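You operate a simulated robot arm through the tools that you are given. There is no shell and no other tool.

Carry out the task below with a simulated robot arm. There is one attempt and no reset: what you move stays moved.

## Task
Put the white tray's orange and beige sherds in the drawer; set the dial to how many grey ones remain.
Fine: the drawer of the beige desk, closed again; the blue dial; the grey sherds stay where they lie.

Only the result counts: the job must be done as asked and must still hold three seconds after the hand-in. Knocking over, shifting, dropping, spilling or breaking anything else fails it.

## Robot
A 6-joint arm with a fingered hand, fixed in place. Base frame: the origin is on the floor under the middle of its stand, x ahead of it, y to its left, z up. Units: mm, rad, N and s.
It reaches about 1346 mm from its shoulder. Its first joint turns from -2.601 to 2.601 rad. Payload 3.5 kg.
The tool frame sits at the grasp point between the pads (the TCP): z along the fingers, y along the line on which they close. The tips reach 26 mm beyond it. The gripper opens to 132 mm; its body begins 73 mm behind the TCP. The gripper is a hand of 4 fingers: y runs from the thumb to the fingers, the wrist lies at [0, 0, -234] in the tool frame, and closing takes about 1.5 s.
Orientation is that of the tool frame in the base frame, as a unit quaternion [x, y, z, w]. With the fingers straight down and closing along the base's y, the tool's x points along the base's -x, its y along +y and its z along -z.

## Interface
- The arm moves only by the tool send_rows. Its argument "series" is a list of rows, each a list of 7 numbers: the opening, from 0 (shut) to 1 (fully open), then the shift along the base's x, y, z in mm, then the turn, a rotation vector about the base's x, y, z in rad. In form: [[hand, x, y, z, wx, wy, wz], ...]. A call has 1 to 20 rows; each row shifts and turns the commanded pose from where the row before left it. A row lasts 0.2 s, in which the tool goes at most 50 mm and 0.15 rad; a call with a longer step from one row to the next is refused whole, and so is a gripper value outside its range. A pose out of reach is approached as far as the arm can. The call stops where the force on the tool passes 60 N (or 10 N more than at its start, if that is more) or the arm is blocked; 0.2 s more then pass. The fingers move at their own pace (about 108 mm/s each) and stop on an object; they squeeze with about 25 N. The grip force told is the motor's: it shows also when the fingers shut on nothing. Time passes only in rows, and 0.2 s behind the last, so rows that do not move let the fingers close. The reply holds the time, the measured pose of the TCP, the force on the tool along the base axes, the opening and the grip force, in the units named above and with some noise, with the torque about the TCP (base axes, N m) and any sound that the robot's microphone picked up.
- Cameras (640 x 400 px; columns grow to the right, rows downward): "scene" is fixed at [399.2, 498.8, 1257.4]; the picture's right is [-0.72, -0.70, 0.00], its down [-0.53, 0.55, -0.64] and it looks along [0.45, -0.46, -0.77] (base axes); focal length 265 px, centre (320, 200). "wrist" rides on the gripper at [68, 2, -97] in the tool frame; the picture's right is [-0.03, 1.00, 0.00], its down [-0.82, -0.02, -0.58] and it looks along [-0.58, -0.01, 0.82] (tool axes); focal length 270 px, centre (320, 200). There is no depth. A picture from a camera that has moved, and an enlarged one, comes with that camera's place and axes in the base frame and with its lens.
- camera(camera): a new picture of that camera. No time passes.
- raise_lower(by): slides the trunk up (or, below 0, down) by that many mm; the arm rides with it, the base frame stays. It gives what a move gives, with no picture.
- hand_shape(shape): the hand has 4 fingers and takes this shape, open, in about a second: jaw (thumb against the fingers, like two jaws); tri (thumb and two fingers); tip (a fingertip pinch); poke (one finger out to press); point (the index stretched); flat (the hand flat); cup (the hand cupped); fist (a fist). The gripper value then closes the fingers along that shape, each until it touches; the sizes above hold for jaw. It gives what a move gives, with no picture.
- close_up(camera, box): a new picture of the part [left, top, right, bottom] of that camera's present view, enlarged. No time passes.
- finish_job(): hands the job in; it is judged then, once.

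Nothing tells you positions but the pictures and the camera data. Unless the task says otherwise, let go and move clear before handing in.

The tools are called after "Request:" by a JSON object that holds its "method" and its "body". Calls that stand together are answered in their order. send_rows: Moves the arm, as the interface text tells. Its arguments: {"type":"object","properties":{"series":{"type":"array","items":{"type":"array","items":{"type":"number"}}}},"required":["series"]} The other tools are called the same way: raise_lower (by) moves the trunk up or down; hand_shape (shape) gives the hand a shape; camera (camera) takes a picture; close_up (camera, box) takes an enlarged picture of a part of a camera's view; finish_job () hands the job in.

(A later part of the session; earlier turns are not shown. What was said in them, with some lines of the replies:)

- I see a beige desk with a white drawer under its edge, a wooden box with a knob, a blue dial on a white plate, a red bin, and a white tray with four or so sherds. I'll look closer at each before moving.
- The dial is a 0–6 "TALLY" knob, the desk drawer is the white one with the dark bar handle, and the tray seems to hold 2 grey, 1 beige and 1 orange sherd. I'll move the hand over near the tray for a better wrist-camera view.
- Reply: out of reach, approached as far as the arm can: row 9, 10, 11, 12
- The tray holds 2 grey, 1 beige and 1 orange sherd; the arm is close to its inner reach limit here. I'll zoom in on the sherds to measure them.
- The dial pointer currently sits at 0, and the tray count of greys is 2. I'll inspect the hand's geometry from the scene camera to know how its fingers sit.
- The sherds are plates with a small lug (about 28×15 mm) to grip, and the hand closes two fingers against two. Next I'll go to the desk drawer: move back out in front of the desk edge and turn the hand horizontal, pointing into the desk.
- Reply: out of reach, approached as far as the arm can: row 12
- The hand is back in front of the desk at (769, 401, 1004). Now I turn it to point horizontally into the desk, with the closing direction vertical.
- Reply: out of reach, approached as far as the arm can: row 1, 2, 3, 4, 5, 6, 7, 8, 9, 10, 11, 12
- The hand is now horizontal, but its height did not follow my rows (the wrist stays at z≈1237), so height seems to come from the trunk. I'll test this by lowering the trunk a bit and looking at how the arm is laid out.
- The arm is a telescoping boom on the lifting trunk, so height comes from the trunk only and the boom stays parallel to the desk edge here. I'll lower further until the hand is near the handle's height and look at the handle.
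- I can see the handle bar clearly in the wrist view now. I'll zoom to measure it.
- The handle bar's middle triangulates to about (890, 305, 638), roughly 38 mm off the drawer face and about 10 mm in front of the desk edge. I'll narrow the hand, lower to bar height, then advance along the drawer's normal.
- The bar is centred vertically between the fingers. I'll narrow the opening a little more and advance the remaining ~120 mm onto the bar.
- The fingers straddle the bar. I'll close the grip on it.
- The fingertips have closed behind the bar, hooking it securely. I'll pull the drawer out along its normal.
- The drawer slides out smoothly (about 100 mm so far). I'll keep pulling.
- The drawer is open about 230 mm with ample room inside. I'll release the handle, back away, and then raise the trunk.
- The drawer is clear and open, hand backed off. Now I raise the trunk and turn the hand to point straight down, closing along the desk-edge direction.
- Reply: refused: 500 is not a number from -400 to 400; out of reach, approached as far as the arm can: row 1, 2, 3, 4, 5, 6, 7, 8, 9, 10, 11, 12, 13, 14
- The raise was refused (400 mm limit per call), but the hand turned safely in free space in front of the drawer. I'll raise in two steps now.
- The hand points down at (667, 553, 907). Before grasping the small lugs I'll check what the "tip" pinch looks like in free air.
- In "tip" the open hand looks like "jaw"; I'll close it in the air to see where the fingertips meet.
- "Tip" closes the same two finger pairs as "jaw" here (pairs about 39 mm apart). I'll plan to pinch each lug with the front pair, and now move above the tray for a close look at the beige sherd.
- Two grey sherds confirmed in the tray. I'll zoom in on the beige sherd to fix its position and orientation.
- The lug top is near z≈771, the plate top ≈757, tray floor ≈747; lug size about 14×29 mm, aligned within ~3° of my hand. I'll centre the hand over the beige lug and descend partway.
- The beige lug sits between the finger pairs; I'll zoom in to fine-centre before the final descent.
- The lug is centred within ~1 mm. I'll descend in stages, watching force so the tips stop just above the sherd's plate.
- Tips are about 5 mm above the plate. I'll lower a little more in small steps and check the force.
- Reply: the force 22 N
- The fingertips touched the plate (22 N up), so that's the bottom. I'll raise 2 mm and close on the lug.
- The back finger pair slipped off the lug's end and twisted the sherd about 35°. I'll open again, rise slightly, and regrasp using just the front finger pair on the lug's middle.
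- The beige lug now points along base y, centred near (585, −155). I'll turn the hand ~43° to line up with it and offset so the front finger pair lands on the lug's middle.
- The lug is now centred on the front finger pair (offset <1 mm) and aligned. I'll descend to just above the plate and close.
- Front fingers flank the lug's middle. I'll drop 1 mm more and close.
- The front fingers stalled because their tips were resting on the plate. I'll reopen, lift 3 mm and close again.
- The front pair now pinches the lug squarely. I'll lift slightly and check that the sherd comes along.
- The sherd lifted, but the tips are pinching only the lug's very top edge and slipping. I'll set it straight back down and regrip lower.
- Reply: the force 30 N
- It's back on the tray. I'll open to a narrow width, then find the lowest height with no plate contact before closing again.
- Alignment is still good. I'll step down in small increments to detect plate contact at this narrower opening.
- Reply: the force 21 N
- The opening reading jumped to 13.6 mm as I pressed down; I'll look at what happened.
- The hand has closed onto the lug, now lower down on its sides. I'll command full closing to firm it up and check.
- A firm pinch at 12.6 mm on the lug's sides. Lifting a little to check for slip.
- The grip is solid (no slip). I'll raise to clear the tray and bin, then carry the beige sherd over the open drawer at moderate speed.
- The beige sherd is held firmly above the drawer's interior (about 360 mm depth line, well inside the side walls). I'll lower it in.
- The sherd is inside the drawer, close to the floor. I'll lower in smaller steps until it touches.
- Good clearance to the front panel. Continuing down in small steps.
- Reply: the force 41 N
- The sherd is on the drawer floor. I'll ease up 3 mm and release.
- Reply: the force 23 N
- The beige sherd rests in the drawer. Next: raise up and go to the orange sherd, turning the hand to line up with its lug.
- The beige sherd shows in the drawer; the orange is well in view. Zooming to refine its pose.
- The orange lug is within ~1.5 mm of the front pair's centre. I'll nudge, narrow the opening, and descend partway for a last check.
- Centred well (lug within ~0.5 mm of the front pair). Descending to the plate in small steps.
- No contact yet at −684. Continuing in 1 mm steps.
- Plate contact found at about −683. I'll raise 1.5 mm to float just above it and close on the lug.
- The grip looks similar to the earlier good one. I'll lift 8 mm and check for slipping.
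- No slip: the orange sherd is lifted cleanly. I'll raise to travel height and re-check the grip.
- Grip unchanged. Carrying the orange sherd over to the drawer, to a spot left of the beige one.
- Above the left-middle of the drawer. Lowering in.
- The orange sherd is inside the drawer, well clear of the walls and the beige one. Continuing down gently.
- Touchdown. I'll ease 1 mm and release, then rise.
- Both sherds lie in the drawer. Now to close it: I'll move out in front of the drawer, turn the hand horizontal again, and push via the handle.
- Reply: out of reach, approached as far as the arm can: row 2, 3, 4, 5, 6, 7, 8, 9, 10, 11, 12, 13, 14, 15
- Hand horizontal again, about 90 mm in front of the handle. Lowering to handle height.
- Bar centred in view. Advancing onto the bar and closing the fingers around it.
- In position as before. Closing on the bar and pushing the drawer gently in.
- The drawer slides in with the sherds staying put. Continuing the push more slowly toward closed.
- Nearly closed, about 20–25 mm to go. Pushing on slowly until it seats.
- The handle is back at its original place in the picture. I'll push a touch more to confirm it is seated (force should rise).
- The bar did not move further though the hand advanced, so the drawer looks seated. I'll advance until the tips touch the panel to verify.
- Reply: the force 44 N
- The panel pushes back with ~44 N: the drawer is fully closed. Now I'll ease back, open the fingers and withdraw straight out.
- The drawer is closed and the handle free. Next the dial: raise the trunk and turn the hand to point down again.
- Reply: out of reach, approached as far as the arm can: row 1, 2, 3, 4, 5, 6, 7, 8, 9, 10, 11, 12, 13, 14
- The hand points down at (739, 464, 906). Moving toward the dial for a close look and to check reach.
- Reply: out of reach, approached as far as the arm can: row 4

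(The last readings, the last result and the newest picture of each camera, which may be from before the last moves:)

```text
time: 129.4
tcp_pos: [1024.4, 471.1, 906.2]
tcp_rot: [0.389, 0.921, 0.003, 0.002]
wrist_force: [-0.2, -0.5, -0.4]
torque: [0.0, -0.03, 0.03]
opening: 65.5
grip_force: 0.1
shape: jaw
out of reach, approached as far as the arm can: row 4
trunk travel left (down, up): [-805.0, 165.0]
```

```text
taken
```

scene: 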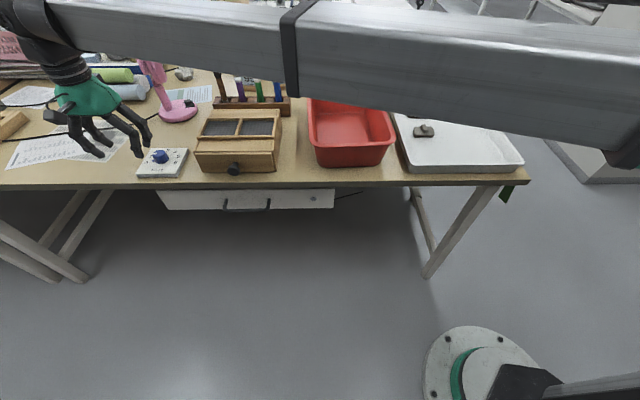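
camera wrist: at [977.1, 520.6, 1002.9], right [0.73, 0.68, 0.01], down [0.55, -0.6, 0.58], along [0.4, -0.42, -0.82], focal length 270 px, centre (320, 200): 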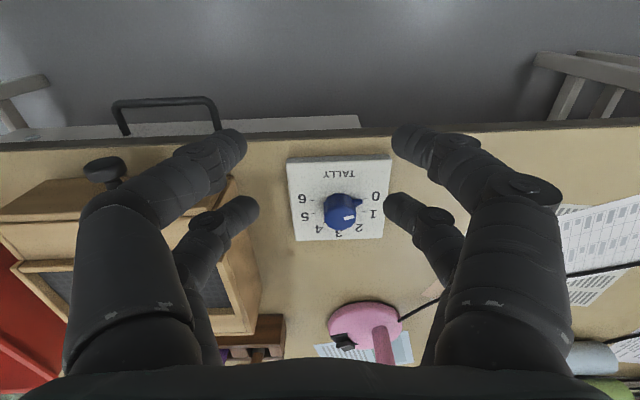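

Reach is fine here, and the dial is in view. Zooming in on it.

Request:
{"method": "close_up", "body": {"camera": "wrist", "box": [280, 150, 400, 245]}}

Request:
{"method": "close_up", "body": {"camera": "scene", "box": [130, 140, 194, 180]}}

```text
4.21 times, centred on (340, 198) of wrist
camera zoom: at [977.1, 520.6, 1002.9], right [0.73, 0.68, 0.01], down [0.55, -0.6, 0.58], along [0.4, -0.42, -0.82], focal length 1138 px, centre (236, 210)
```

zoom: 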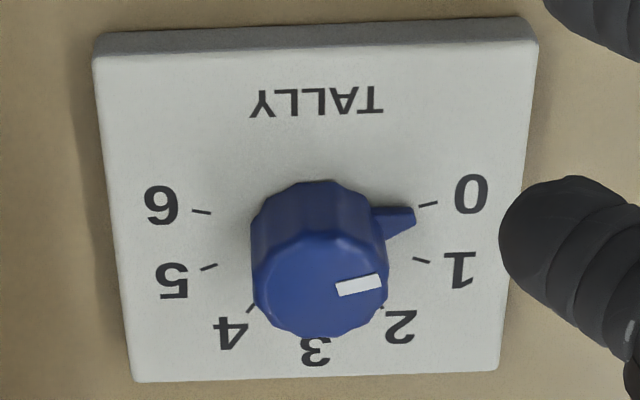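

```text
10.00 times, centred on (162, 160) of scene
camera zoom: at [399.2, 498.8, 1257.4], right [-0.72, -0.7, 0.0], down [-0.53, 0.55, -0.64], along [0.45, -0.46, -0.77], focal length 2652 px, centre (1900, 600)
```

zoom: 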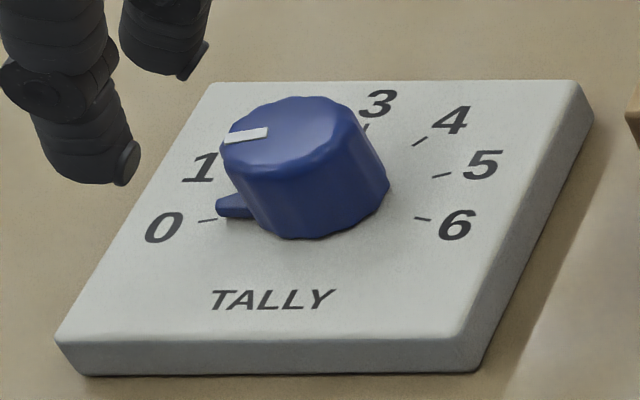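

From three views the knob's top centre comes out near (1118, 402, 776), about 34 mm wide, with its pointer lug at 0; it must turn about 70° clockwise to reach 2. I'll lower a bit, move above the knob and turn the hand so the pointer lug sits between two fingers.

Request:
{"method": "raise_lower", "body": {"by": -50}}

Request:
{"method": "send_rows", "body": {"series": [[0.5, 31.4, -23, 0, 0, 0, 0.093], [0.5, 31.4, -23, 0, 0, 0, 0.093], [0.5, 31.4, -23, 0, 0, 0, 0.093], [0.5, 0, 0, 0, 0, 0, 0]]}}

Request:
{"method": "camera", "body": {"camera": "wrist"}}

Request:
{"method": "close_up", "body": {"camera": "scene", "box": [100, 80, 260, 190]}}

```text
time: 130.3
tcp_pos: [1022.8, 470.7, 855.4]
tcp_rot: [0.389, 0.921, 0.003, 0.001]
wrist_force: [0.0, 0.7, 0.0]
torque: [0.0, 0.01, 0.01]
opening: 65.7
grip_force: 0.0
shape: jaw
trunk travel left (down, up): [-755.0, 215.0]
```

```text
time: 131.3
tcp_pos: [1092.8, 392.6, 856.6]
tcp_rot: [0.257, 0.966, 0.004, 0.002]
wrist_force: [0.7, 0.5, 0.5]
torque: [0.0, 0.02, -0.01]
opening: 65.3
grip_force: 0.1
shape: jaw
out of reach, approached as far as the arm can: row 2, 3
trunk travel left (down, up): [-755.0, 215.0]
```

```text
taken
camera wrist: at [1034.1, 426.3, 952.9], right [0.52, 0.85, 0.01], down [0.69, -0.43, 0.58], along [0.5, -0.29, -0.82], focal length 270 px, centre (320, 200)
```

wrist: 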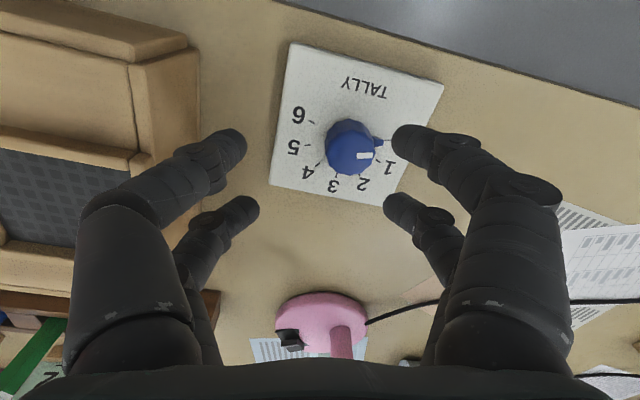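

```text
3.64 times, centred on (180, 135) of scene
camera zoom: at [399.2, 498.8, 1257.4], right [-0.72, -0.7, 0.0], down [-0.53, 0.55, -0.64], along [0.45, -0.46, -0.77], focal length 964 px, centre (829, 436)
```

zoom: 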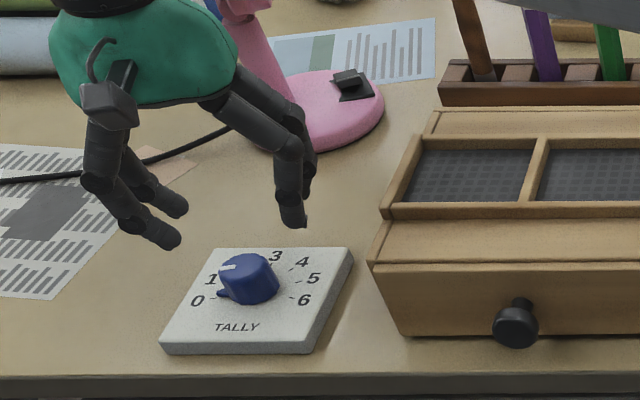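

The vertical hand tops out about 26 mm short of the knob, so I'll lean the hand ~7° outward. First a zoom to refine the knob's position.

Request:
{"method": "close_up", "body": {"camera": "wrist", "box": [260, 80, 420, 220]}}

```text
2.86 times, centred on (340, 150) of wrist
camera zoom: at [1034.1, 426.3, 952.9], right [0.52, 0.85, 0.01], down [0.69, -0.43, 0.58], along [0.5, -0.29, -0.82], focal length 772 px, centre (263, 343)
```

zoom: 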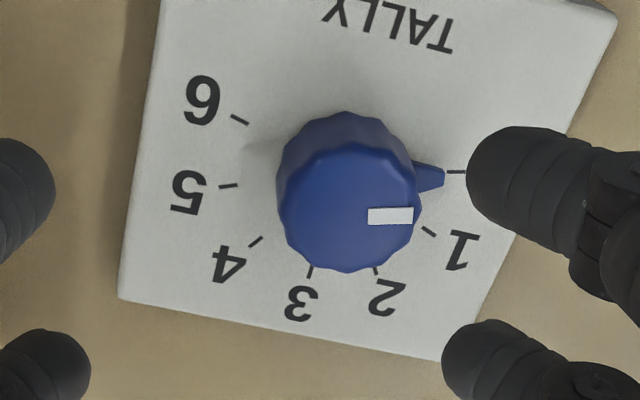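

Knob centre refined to about (1118.5, 404), pointer lug lined up between the +y fingers. Leaning the hand outward by ~0.13 rad and moving over the knob.

Request:
{"method": "send_rows", "body": {"series": [[0.5, 8.6, 3.8, 0, 0.0147, -0.0407, 0], [0.5, 8.6, 3.8, 0, 0.0147, -0.0407, 0], [0.5, 8.5, 3.8, 0, 0.0147, -0.0408, 0], [0.5, 0, 0, 0, 0, 0, 0]]}}

Request:
{"method": "camera", "body": {"camera": "wrist"}}

Request:
{"method": "close_up", "body": {"camera": "wrist", "box": [240, 80, 400, 220]}}

```text
time: 132.3
tcp_pos: [1117.3, 403.1, 857.8]
tcp_rot: [0.257, 0.964, 0.041, 0.054]
wrist_force: [0.2, 0.5, -0.7]
torque: [0.01, 0.02, -0.04]
opening: 65.4
grip_force: 0.1
shape: jaw
out of reach, approached as far as the arm can: row 3
trunk travel left (down, up): [-755.0, 215.0]
```

```text
taken
camera wrist: at [1047.7, 434.1, 948.6], right [0.51, 0.85, 0.11], down [0.62, -0.46, 0.64], along [0.59, -0.26, -0.76], focal length 270 px, centre (320, 200)
```

wrist: 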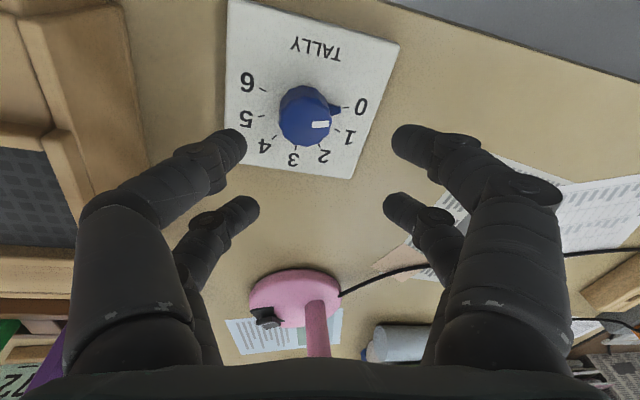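

```text
2.86 times, centred on (320, 150) of wrist
camera zoom: at [1047.7, 434.1, 948.6], right [0.51, 0.85, 0.11], down [0.62, -0.46, 0.64], along [0.59, -0.26, -0.76], focal length 772 px, centre (320, 343)
```

zoom: 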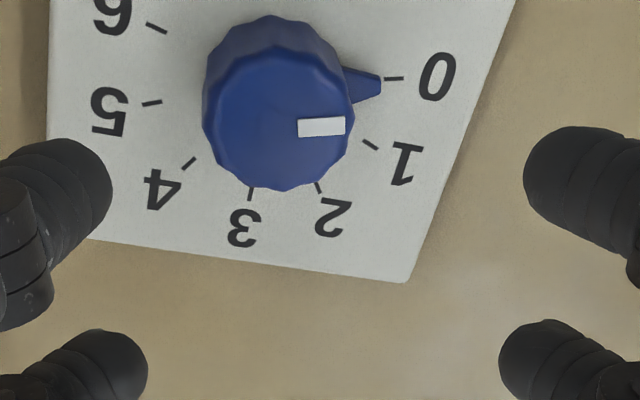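

Knob axis is within 1 mm of the hand's axis. Narrowing the opening and descending around the knob in stages.

Request:
{"method": "send_rows", "body": {"series": [[0.33, 0, 0, 0, 0, 0, 0], [0.33, 0, 0, 0, 0, 0, 0], [0.33, 0, 0, 0, 0, 0, 0]]}}

Request:
{"method": "raise_lower", "body": {"by": -50}}

Request:
{"method": "camera", "body": {"camera": "wrist"}}

Request:
{"method": "close_up", "body": {"camera": "scene", "box": [120, 110, 216, 180]}}

```text
time: 133.1
tcp_pos: [1117.3, 402.9, 858.4]
tcp_rot: [0.257, 0.964, 0.04, 0.054]
wrist_force: [-0.1, 0.4, 0.5]
torque: [-0.03, 0.03, -0.01]
opening: 43.8
grip_force: 0.1
shape: jaw
trunk travel left (down, up): [-755.0, 215.0]
```

```text
time: 134.1
tcp_pos: [1117.2, 403.0, 809.1]
tcp_rot: [0.257, 0.964, 0.04, 0.054]
wrist_force: [-0.6, 0.6, -0.6]
torque: [0.0, -0.02, -0.01]
opening: 43.9
grip_force: 0.1
shape: jaw
trunk travel left (down, up): [-705.0, 265.0]
```

```text
taken
camera wrist: at [1047.6, 434.0, 898.7], right [0.51, 0.85, 0.11], down [0.62, -0.45, 0.64], along [0.59, -0.26, -0.76], focal length 270 px, centre (320, 200)
```

wrist: 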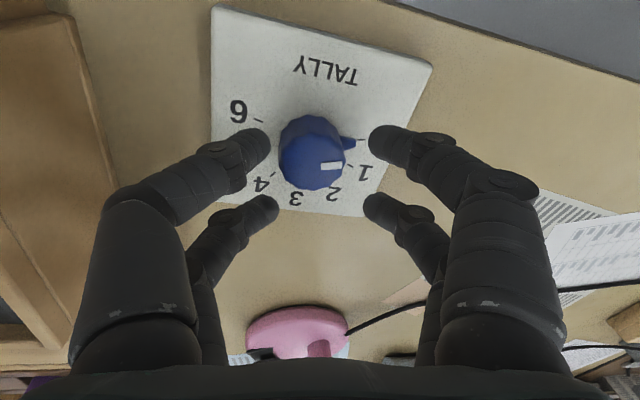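

```text
5.71 times, centred on (168, 145) of scene
camera zoom: at [399.2, 498.8, 1257.4], right [-0.72, -0.7, 0.0], down [-0.53, 0.55, -0.64], along [0.45, -0.46, -0.77], focal length 1516 px, centre (1189, 514)
```

zoom: 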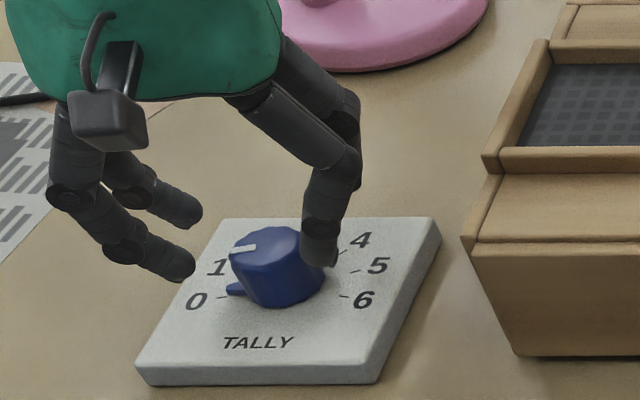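

Alignment is holding. Descending further around the knob.

Request:
{"method": "raise_lower", "body": {"by": -17}}

Request:
{"method": "close_up", "body": {"camera": "wrist", "box": [220, 60, 420, 260]}}

Request:
{"method": "close_up", "body": {"camera": "scene", "box": [130, 125, 200, 175]}}

```text
time: 134.7
tcp_pos: [1117.8, 403.0, 790.8]
tcp_rot: [0.257, 0.964, 0.04, 0.054]
wrist_force: [0.2, -0.2, 0.6]
torque: [0.01, 0.0, 0.01]
opening: 44.1
grip_force: 0.1
shape: jaw
trunk travel left (down, up): [-688.0, 282.0]
```

```text
2.00 times, centred on (320, 160) of wrist
camera zoom: at [1047.6, 434.0, 881.7], right [0.51, 0.85, 0.11], down [0.62, -0.45, 0.64], along [0.59, -0.26, -0.76], focal length 541 px, centre (320, 280)
```

zoom: 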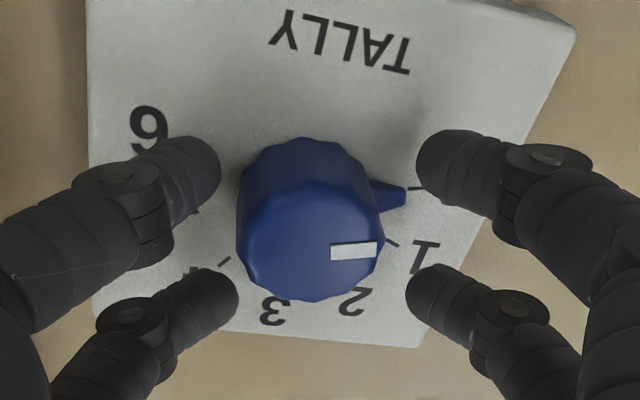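

```text
8.00 times, centred on (165, 150) of scene
camera zoom: at [399.2, 498.8, 1257.4], right [-0.72, -0.7, 0.0], down [-0.53, 0.55, -0.64], along [0.45, -0.46, -0.77], focal length 2122 px, centre (1560, 600)
```

zoom: 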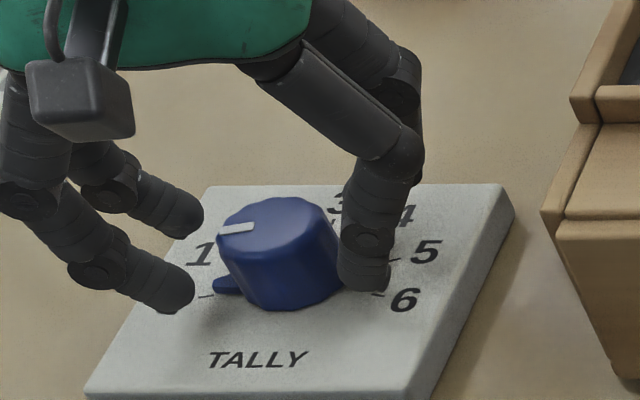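

The knob top sits level with the fingertip pads; I'll go about 4 mm lower so the pads bear on its side, watching force.

Request:
{"method": "raise_lower", "body": {"by": -3}}

Request:
{"method": "raise_lower", "body": {"by": -1.5}}

```text
time: 135.2
tcp_pos: [1117.2, 402.4, 788.8]
tcp_rot: [0.257, 0.964, 0.041, 0.055]
wrist_force: [0.2, -0.4, 0.0]
torque: [-0.02, 0.01, 0.02]
opening: 44.0
grip_force: 0.1
shape: jaw
trunk travel left (down, up): [-685.0, 285.0]
```

```text
time: 135.7
tcp_pos: [1115.9, 403.7, 787.9]
tcp_rot: [0.257, 0.964, 0.041, 0.054]
wrist_force: [-0.6, -1.2, 4.3]
torque: [-0.11, 0.15, 0.04]
opening: 44.0
grip_force: 0.0
shape: jaw
trunk travel left (down, up): [-683.0, 287.0]
```

A light touch on the plate (4 N). I'll raise 1 mm and close on the knob.

Request:
{"method": "raise_lower", "body": {"by": 1}}

Request:
{"method": "send_rows", "body": {"series": [[0.25, 0, 0, 0, 0, 0, 0], [0.15, 0, 0, 0, 0, 0, 0], [0.1, 0, 0, 0, 0, 0, 0], [0, 0, 0, 0, 0, 0, 0], [0, 0, 0, 0, 0, 0, 0]]}}

Request:
{"method": "close_up", "body": {"camera": "wrist", "box": [220, 60, 420, 260]}}

Request:
{"method": "close_up", "body": {"camera": "scene", "box": [130, 125, 200, 175]}}

```text
time: 136.2
tcp_pos: [1118.7, 403.6, 788.3]
tcp_rot: [0.256, 0.964, 0.04, 0.054]
wrist_force: [-0.4, -0.1, 0.2]
torque: [0.0, 0.01, 0.0]
opening: 44.1
grip_force: 0.1
shape: jaw
trunk travel left (down, up): [-684.0, 286.0]
```

```text
time: 137.4
tcp_pos: [1118.8, 403.0, 788.4]
tcp_rot: [0.257, 0.964, 0.04, 0.054]
wrist_force: [4.1, -3.3, -2.5]
torque: [-0.06, 0.1, 0.03]
opening: 9.8
grip_force: 24.7
shape: jaw
trunk travel left (down, up): [-684.0, 286.0]
```

```text
2.00 times, centred on (320, 160) of wrist
camera zoom: at [1048.5, 433.5, 877.6], right [0.51, 0.85, 0.11], down [0.62, -0.45, 0.64], along [0.59, -0.26, -0.76], focal length 541 px, centre (320, 280)
```

zoom: 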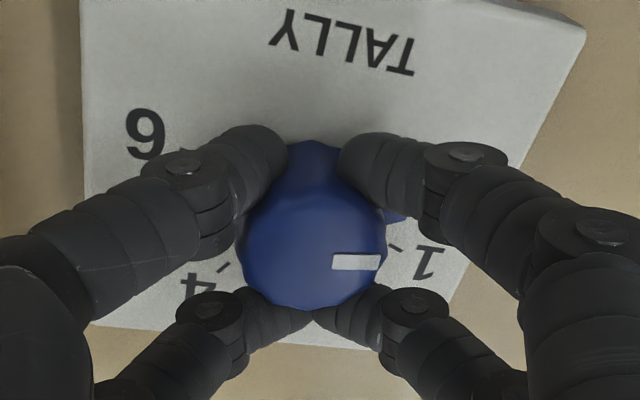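

```text
8.00 times, centred on (165, 150) of scene
camera zoom: at [399.2, 498.8, 1257.4], right [-0.72, -0.7, 0.0], down [-0.53, 0.55, -0.64], along [0.45, -0.46, -0.77], focal length 2122 px, centre (1560, 600)
```

zoom: 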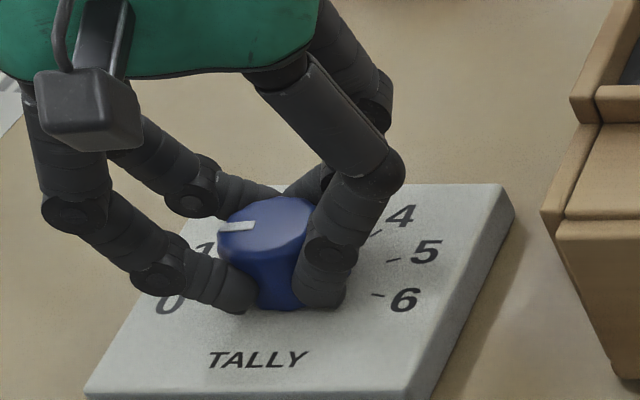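

All four fingers cradle the knob. I'll turn clockwise (seen from above) about the hand's axis, starting with ~24° to check it follows.

Request:
{"method": "send_rows", "body": {"series": [[0, 0, 0, 0, 0.0088, 0.0036, -0.0694], [0, 0, 0, 0, 0.0175, 0.0072, -0.1387], [0, 0, 0, 0, 0.0175, 0.0072, -0.1387], [0, 0, 0, 0, 0.0088, 0.0036, -0.0694]]}}

Request:
{"method": "close_up", "body": {"camera": "wrist", "box": [220, 60, 420, 260]}}

Request:
{"method": "close_up", "body": {"camera": "scene", "box": [130, 125, 200, 175]}}

```text
time: 138.4
tcp_pos: [1118.2, 400.7, 786.7]
tcp_rot: [0.453, 0.889, 0.05, 0.045]
wrist_force: [6.9, -13.5, -1.8]
torque: [-0.7, -0.2, -0.02]
opening: 9.2
grip_force: 25.3
shape: jaw
trunk travel left (down, up): [-684.0, 286.0]
```

```text
2.00 times, centred on (320, 160) of wrist
camera zoom: at [1068.0, 452.7, 881.1], right [0.82, 0.56, 0.13], down [0.39, -0.7, 0.6], along [0.43, -0.44, -0.79], focal length 541 px, centre (320, 280)
```

zoom: 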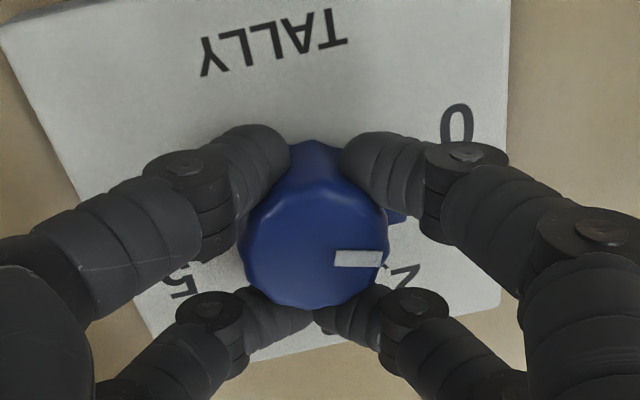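

```text
8.00 times, centred on (165, 150) of scene
camera zoom: at [399.2, 498.8, 1257.4], right [-0.72, -0.7, 0.0], down [-0.53, 0.55, -0.64], along [0.45, -0.46, -0.77], focal length 2122 px, centre (1560, 600)
```

zoom: 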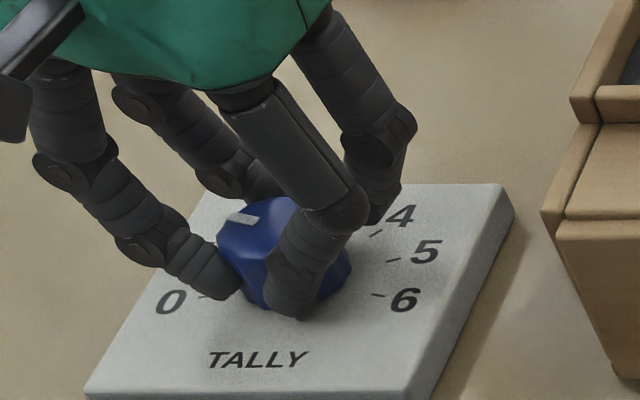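

The knob turns with the hand and the plate stays put. Continuing, with a tiny shift to relieve the side force.

Request:
{"method": "send_rows", "body": {"series": [[0, 0.4, -0.8, 0, 0.0088, 0.0036, -0.0694], [0, 0.4, -0.8, 0, 0.0125, 0.0051, -0.099], [0, 0, 0, 0, 0.0125, 0.0051, -0.099], [0, 0, 0, 0, 0.0088, 0.0036, -0.0694]]}}

Request:
{"method": "close_up", "body": {"camera": "wrist", "box": [220, 60, 420, 260]}}

Request:
{"method": "close_up", "body": {"camera": "scene", "box": [130, 125, 200, 175]}}

```text
time: 139.4
tcp_pos: [1118.8, 400.0, 787.2]
tcp_rot: [0.598, 0.799, 0.056, 0.036]
wrist_force: [-2.4, -17.6, -5.4]
torque: [-1.08, 0.06, 0.03]
opening: 8.5
grip_force: 25.0
shape: jaw
trunk travel left (down, up): [-684.0, 286.0]
```

```text
2.00 times, centred on (320, 160) of wrist
camera zoom: at [1088.9, 461.2, 884.4], right [0.96, 0.26, 0.13], down [0.14, -0.82, 0.56], along [0.25, -0.52, -0.82], focal length 541 px, centre (320, 280)
```

zoom: 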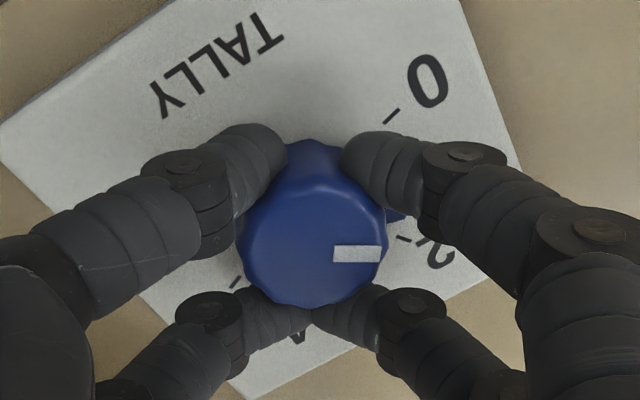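

```text
8.00 times, centred on (165, 150) of scene
camera zoom: at [399.2, 498.8, 1257.4], right [-0.72, -0.7, 0.0], down [-0.53, 0.55, -0.64], along [0.45, -0.46, -0.77], focal length 2122 px, centre (1560, 600)
```

zoom: 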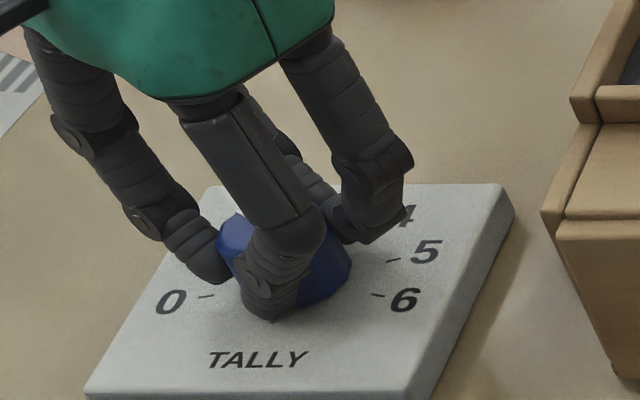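

About 44° turned so far; the "2" tick is getting close to the pointer. Continuing with another ~22° and relieving the side force.

Request:
{"method": "send_rows", "body": {"series": [[0, 0, -1.0, 0, 0.0088, 0.0036, -0.0694], [0, 0, -1.0, 0, 0.0125, 0.0051, -0.099], [0, 0, -0.5, 0, 0.0125, 0.0051, -0.099], [0, 0, 0, 0, 0.0138, 0.0056, -0.1092]]}}

Request:
{"method": "close_up", "body": {"camera": "wrist", "box": [220, 60, 420, 260]}}

Request:
{"method": "close_up", "body": {"camera": "scene", "box": [130, 125, 200, 175]}}

```text
time: 140.4
tcp_pos: [1118.0, 399.9, 787.9]
tcp_rot: [0.737, 0.672, 0.062, 0.024]
wrist_force: [-9.6, -15.3, -7.7]
torque: [-1.27, 0.46, 0.08]
opening: 8.4
grip_force: 24.7
shape: jaw
trunk travel left (down, up): [-684.0, 286.0]
```

```text
2.00 times, centred on (320, 160) of wrist
camera zoom: at [1113.9, 461.3, 887.9], right [0.99, -0.12, 0.12], down [-0.16, -0.84, 0.52], along [0.03, -0.53, -0.85], focal length 541 px, centre (320, 280)
```

zoom: 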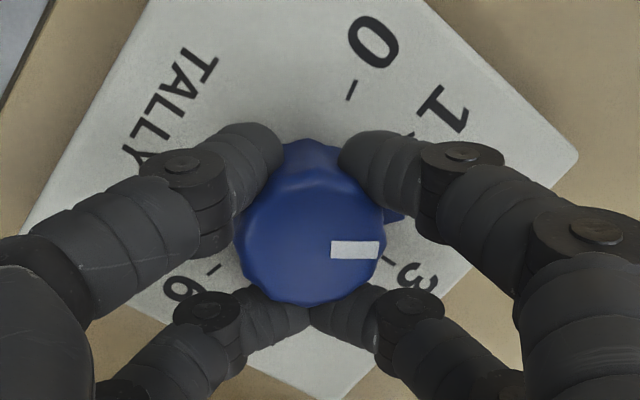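

```text
8.00 times, centred on (165, 150) of scene
camera zoom: at [399.2, 498.8, 1257.4], right [-0.72, -0.7, 0.0], down [-0.53, 0.55, -0.64], along [0.45, -0.46, -0.77], focal length 2122 px, centre (1560, 600)
```

zoom: 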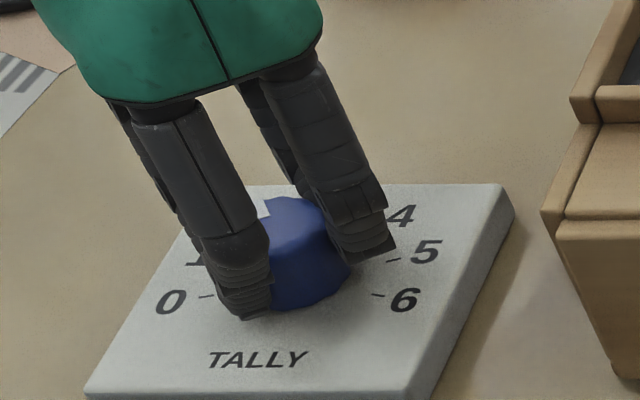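

Turned ~65° so far with no slip. A last ~7° brings it to 72°, then I'll release and inspect.

Request:
{"method": "send_rows", "body": {"series": [[0, 0.5, -0.5, 0, 0.0073, 0.003, -0.0575], [0, 0, 0, 0, 0.0073, 0.003, -0.0575], [0, 0, 0, 0, 0, 0, 0]]}}

Request:
{"method": "close_up", "body": {"camera": "wrist", "box": [220, 60, 420, 260]}}

```text
time: 141.2
tcp_pos: [1117.4, 398.1, 788.6]
tcp_rot: [0.774, 0.63, 0.063, 0.02]
wrist_force: [-12.7, -15.5, -8.7]
torque: [-1.1, 0.61, 0.05]
opening: 8.6
grip_force: 24.7
shape: jaw
trunk travel left (down, up): [-684.0, 286.0]
```

```text
2.00 times, centred on (320, 160) of wrist
camera zoom: at [1122.0, 459.4, 888.7], right [0.97, -0.23, 0.11], down [-0.25, -0.82, 0.51], along [-0.03, -0.52, -0.85], focal length 541 px, centre (320, 280)
```

zoom: 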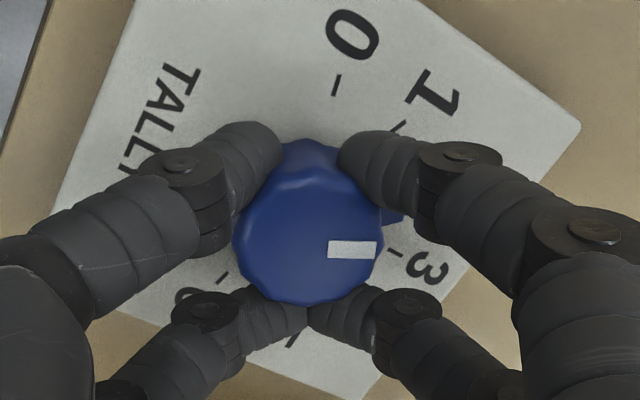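

Total turn ~72°. Before releasing I'll relieve the stored side force by shifting a couple of mm, then open.

Request:
{"method": "send_rows", "body": {"series": [[0, -1.5, -1.8, 0, 0, 0, 0], [0, -1.0, -1.2, 0, 0, 0, 0]]}}

```text
time: 141.8
tcp_pos: [1116.8, 398.5, 787.0]
tcp_rot: [0.775, 0.629, 0.065, 0.018]
wrist_force: [-1.2, -2.3, -4.6]
torque: [-0.82, 0.31, -0.02]
opening: 8.0
grip_force: 24.9
shape: jaw
trunk travel left (down, up): [-684.0, 286.0]
```

Side force is nearly gone. Opening now and rising clear.

Request:
{"method": "send_rows", "body": {"series": [[0.15, 0, 0, 0, 0, 0, 0], [0.25, 0, 0, 0, 0, 0, 0], [0.33, 0, 0, 0, 0, 0, 0], [0.33, 0, 0, 0, 0, 0, 0], [0.33, 0, 0, 0, 0, 0, 0]]}}

Request:
{"method": "close_up", "body": {"camera": "wrist", "box": [220, 60, 420, 260]}}

Request:
{"method": "close_up", "body": {"camera": "scene", "box": [130, 125, 200, 175]}}

```text
time: 143.0
tcp_pos: [1115.7, 395.7, 789.1]
tcp_rot: [0.774, 0.629, 0.064, 0.019]
wrist_force: [1.0, 0.1, 0.4]
torque: [-0.03, 0.03, 0.02]
opening: 43.5
grip_force: 0.1
shape: jaw
trunk travel left (down, up): [-684.0, 286.0]
```

```text
2.00 times, centred on (320, 160) of wrist
camera zoom: at [1119.7, 457.4, 889.1], right [0.97, -0.23, 0.11], down [-0.26, -0.82, 0.51], along [-0.03, -0.52, -0.85], focal length 541 px, centre (320, 280)
```

zoom: 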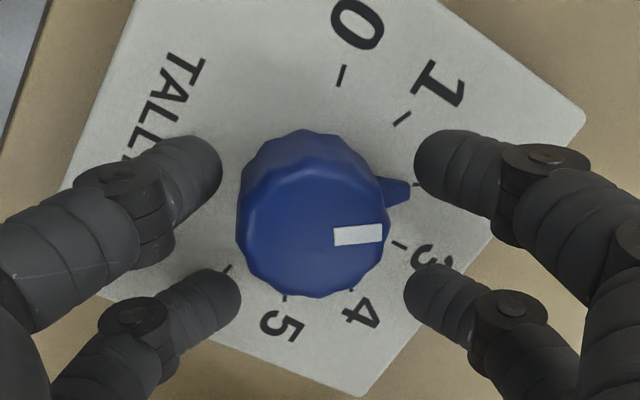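

```text
8.00 times, centred on (165, 150) of scene
camera zoom: at [399.2, 498.8, 1257.4], right [-0.72, -0.7, 0.0], down [-0.53, 0.55, -0.64], along [0.45, -0.46, -0.77], focal length 2122 px, centre (1560, 600)
```

zoom: 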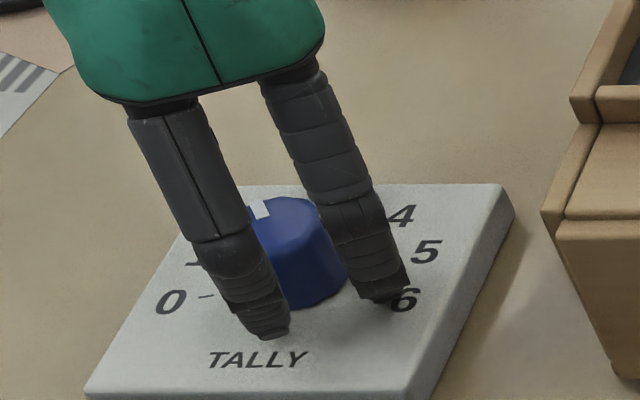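

The pointer lug lines up with the "2" tick. I'll rise straight up and move back clear of the desk.

Request:
{"method": "raise_lower", "body": {"by": 100}}

Request:
{"method": "close_up", "body": {"camera": "wrist", "box": [220, 0, 420, 200]}}

Request:
{"method": "close_up", "body": {"camera": "scene", "box": [130, 125, 210, 185]}}

```text
time: 144.4
tcp_pos: [1116.3, 396.2, 888.1]
tcp_rot: [0.775, 0.629, 0.064, 0.02]
wrist_force: [0.8, 0.4, 0.4]
torque: [-0.01, 0.02, -0.03]
opening: 43.1
grip_force: 0.0
shape: jaw
trunk travel left (down, up): [-784.0, 186.0]
```

```text
2.00 times, centred on (320, 100) of wrist
camera zoom: at [1119.8, 457.4, 988.9], right [0.97, -0.23, 0.11], down [-0.26, -0.82, 0.51], along [-0.03, -0.52, -0.85], focal length 541 px, centre (320, 400)
```

zoom: 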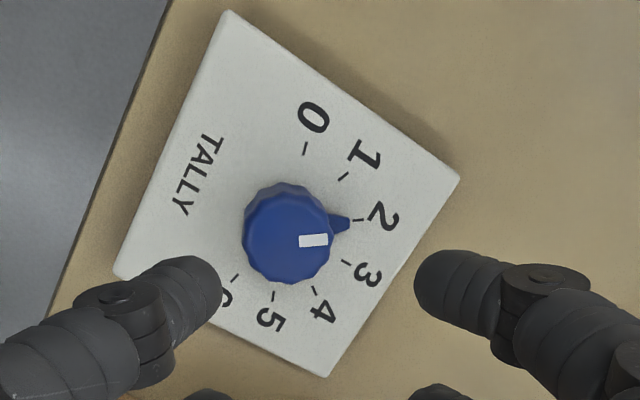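

```text
6.67 times, centred on (170, 155) of scene
camera zoom: at [399.2, 498.8, 1257.4], right [-0.72, -0.7, 0.0], down [-0.53, 0.55, -0.64], along [0.45, -0.46, -0.77], focal length 1768 px, centre (1320, 500)
```

zoom: 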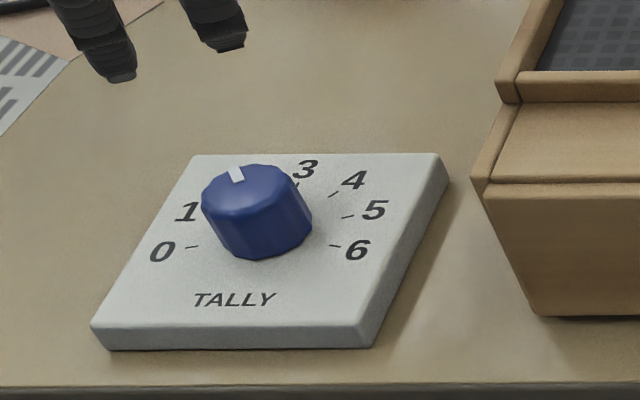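

The dial reads 2 and its plate hasn't moved. Now I'll withdraw the arm to clear space and take a final look at everything.

Request:
{"method": "send_rows", "body": {"series": [[0.5, -20, 14, 0, 0, 0, 0], [0.5, -40, 20, 0, 0, 0, 0], [0.5, -45, 15, 0, 0, 0, 0], [0.5, -45, 5, 0, 0, 0, 0], [0.5, -45, 5, 0, 0, 0, 0], [0.5, -45, 5, 0, 0, 0, 0], [0.5, -45, 0, 0, 0, 0, 0], [0.5, -45, 0, 0, 0, 0, 0], [0.5, -45, 0, 0, 0, 0, 0]]}}

Request:
{"method": "raise_lower", "body": {"by": 150}}

Request:
{"method": "camera", "body": {"camera": "scene"}}

Request:
{"method": "camera", "body": {"camera": "wrist"}}

```text
time: 146.4
tcp_pos: [739.9, 459.1, 887.9]
tcp_rot: [0.774, 0.63, 0.064, 0.02]
wrist_force: [-0.2, -0.3, -0.6]
torque: [-0.02, 0.03, 0.03]
opening: 65.6
grip_force: 0.1
shape: jaw
trunk travel left (down, up): [-784.0, 186.0]
```

```text
time: 148.1
tcp_pos: [741.9, 458.8, 1037.9]
tcp_rot: [0.775, 0.629, 0.064, 0.019]
wrist_force: [0.7, -0.8, -0.2]
torque: [-0.02, -0.03, 0.0]
opening: 65.4
grip_force: 0.0
shape: jaw
trunk travel left (down, up): [-934.0, 36.0]
```

```text
taken
```

scene: 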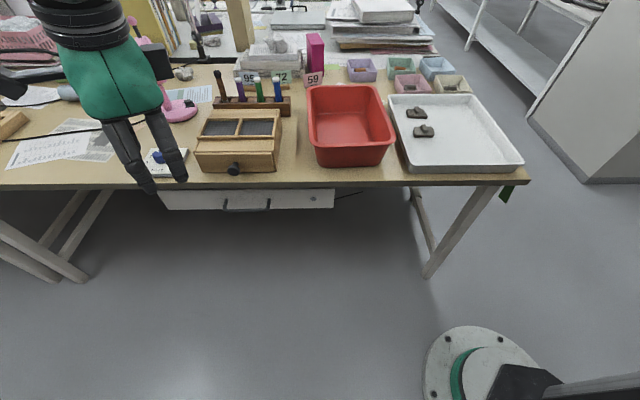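

```text
taken
camera wrist: at [744.6, 520.5, 1138.9], right [0.97, -0.23, 0.11], down [-0.26, -0.82, 0.51], along [-0.03, -0.52, -0.85], focal length 270 px, centre (320, 200)
```

wrist: 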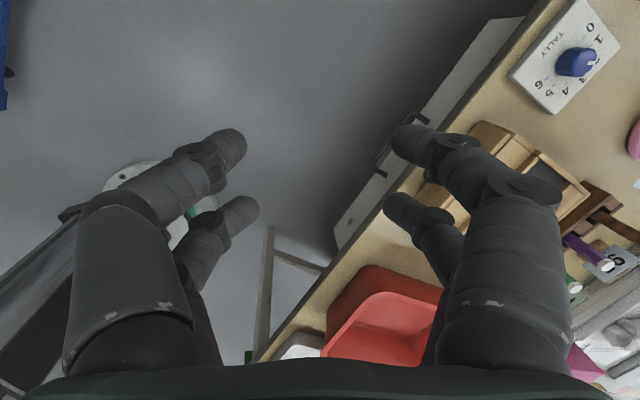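

All looks right; a last comparison of the drawer front and the tray's grey sherds against the start.

Request:
{"method": "close_up", "body": {"camera": "scene", "box": [380, 80, 540, 180]}}

Request:
{"method": "close_up", "body": {"camera": "scene", "box": [130, 110, 354, 250]}}

Request:
{"method": "close_up", "body": {"camera": "wrist", "box": [500, 0, 640, 120]}}

```text
4.00 times, centred on (460, 130) of scene
camera zoom: at [399.2, 498.8, 1257.4], right [-0.72, -0.7, 0.0], down [-0.53, 0.55, -0.64], along [0.45, -0.46, -0.77], focal length 1061 px, centre (-240, 480)
```

zoom: 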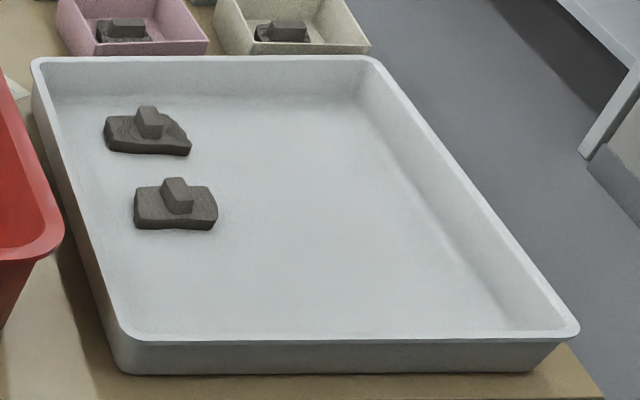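

```text
2.86 times, centred on (242, 180) of scene
camera zoom: at [399.2, 498.8, 1257.4], right [-0.72, -0.7, 0.0], down [-0.53, 0.55, -0.64], along [0.45, -0.46, -0.77], focal length 758 px, centre (543, 257)
```

zoom: 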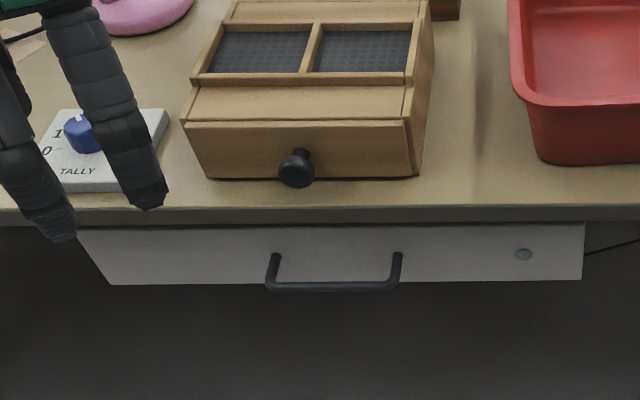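

```text
3.33 times, centred on (570, 60) of wrist
camera zoom: at [744.6, 520.5, 1138.9], right [0.97, -0.23, 0.11], down [-0.26, -0.82, 0.51], along [-0.03, -0.52, -0.85], focal length 901 px, centre (-513, 667)
```

zoom: 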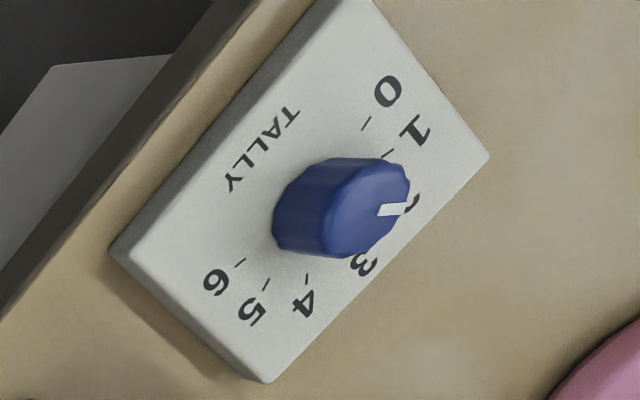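

The tray now holds only its two grey sherds, both exactly where they started. The drawer is closed with the orange and beige sherds inside, and the dial points at 2. The hand is empty and clear of everything, so I'm handing in.

Request:
{"method": "finish_job", "body": {}}

```text
The job is handed in.
```

The job is handed in. The orange and beige sherds are in the desk drawer, which is closed again, and the blue dial points at 2 for the two grey sherds left in the tray.

- **Sherds:** The beige one took several tries to grip. One attempt twisted it about 35° in the tray, and another lifted it with a slipping grip, so I set it straight back down. After that it carried securely, and both sherds were lowered onto the drawer floor before release.
- **Grey sherds:** In the final picture both are exactly where they started.
- **Drawer:** It was pushed in until it resisted with about 44 N. The handle looks back in its starting position in the final picture.
- **Dial:** The pointer lines up with the 2 tick, and the dial's plate has not moved.

The hand is empty and well clear of the desk.
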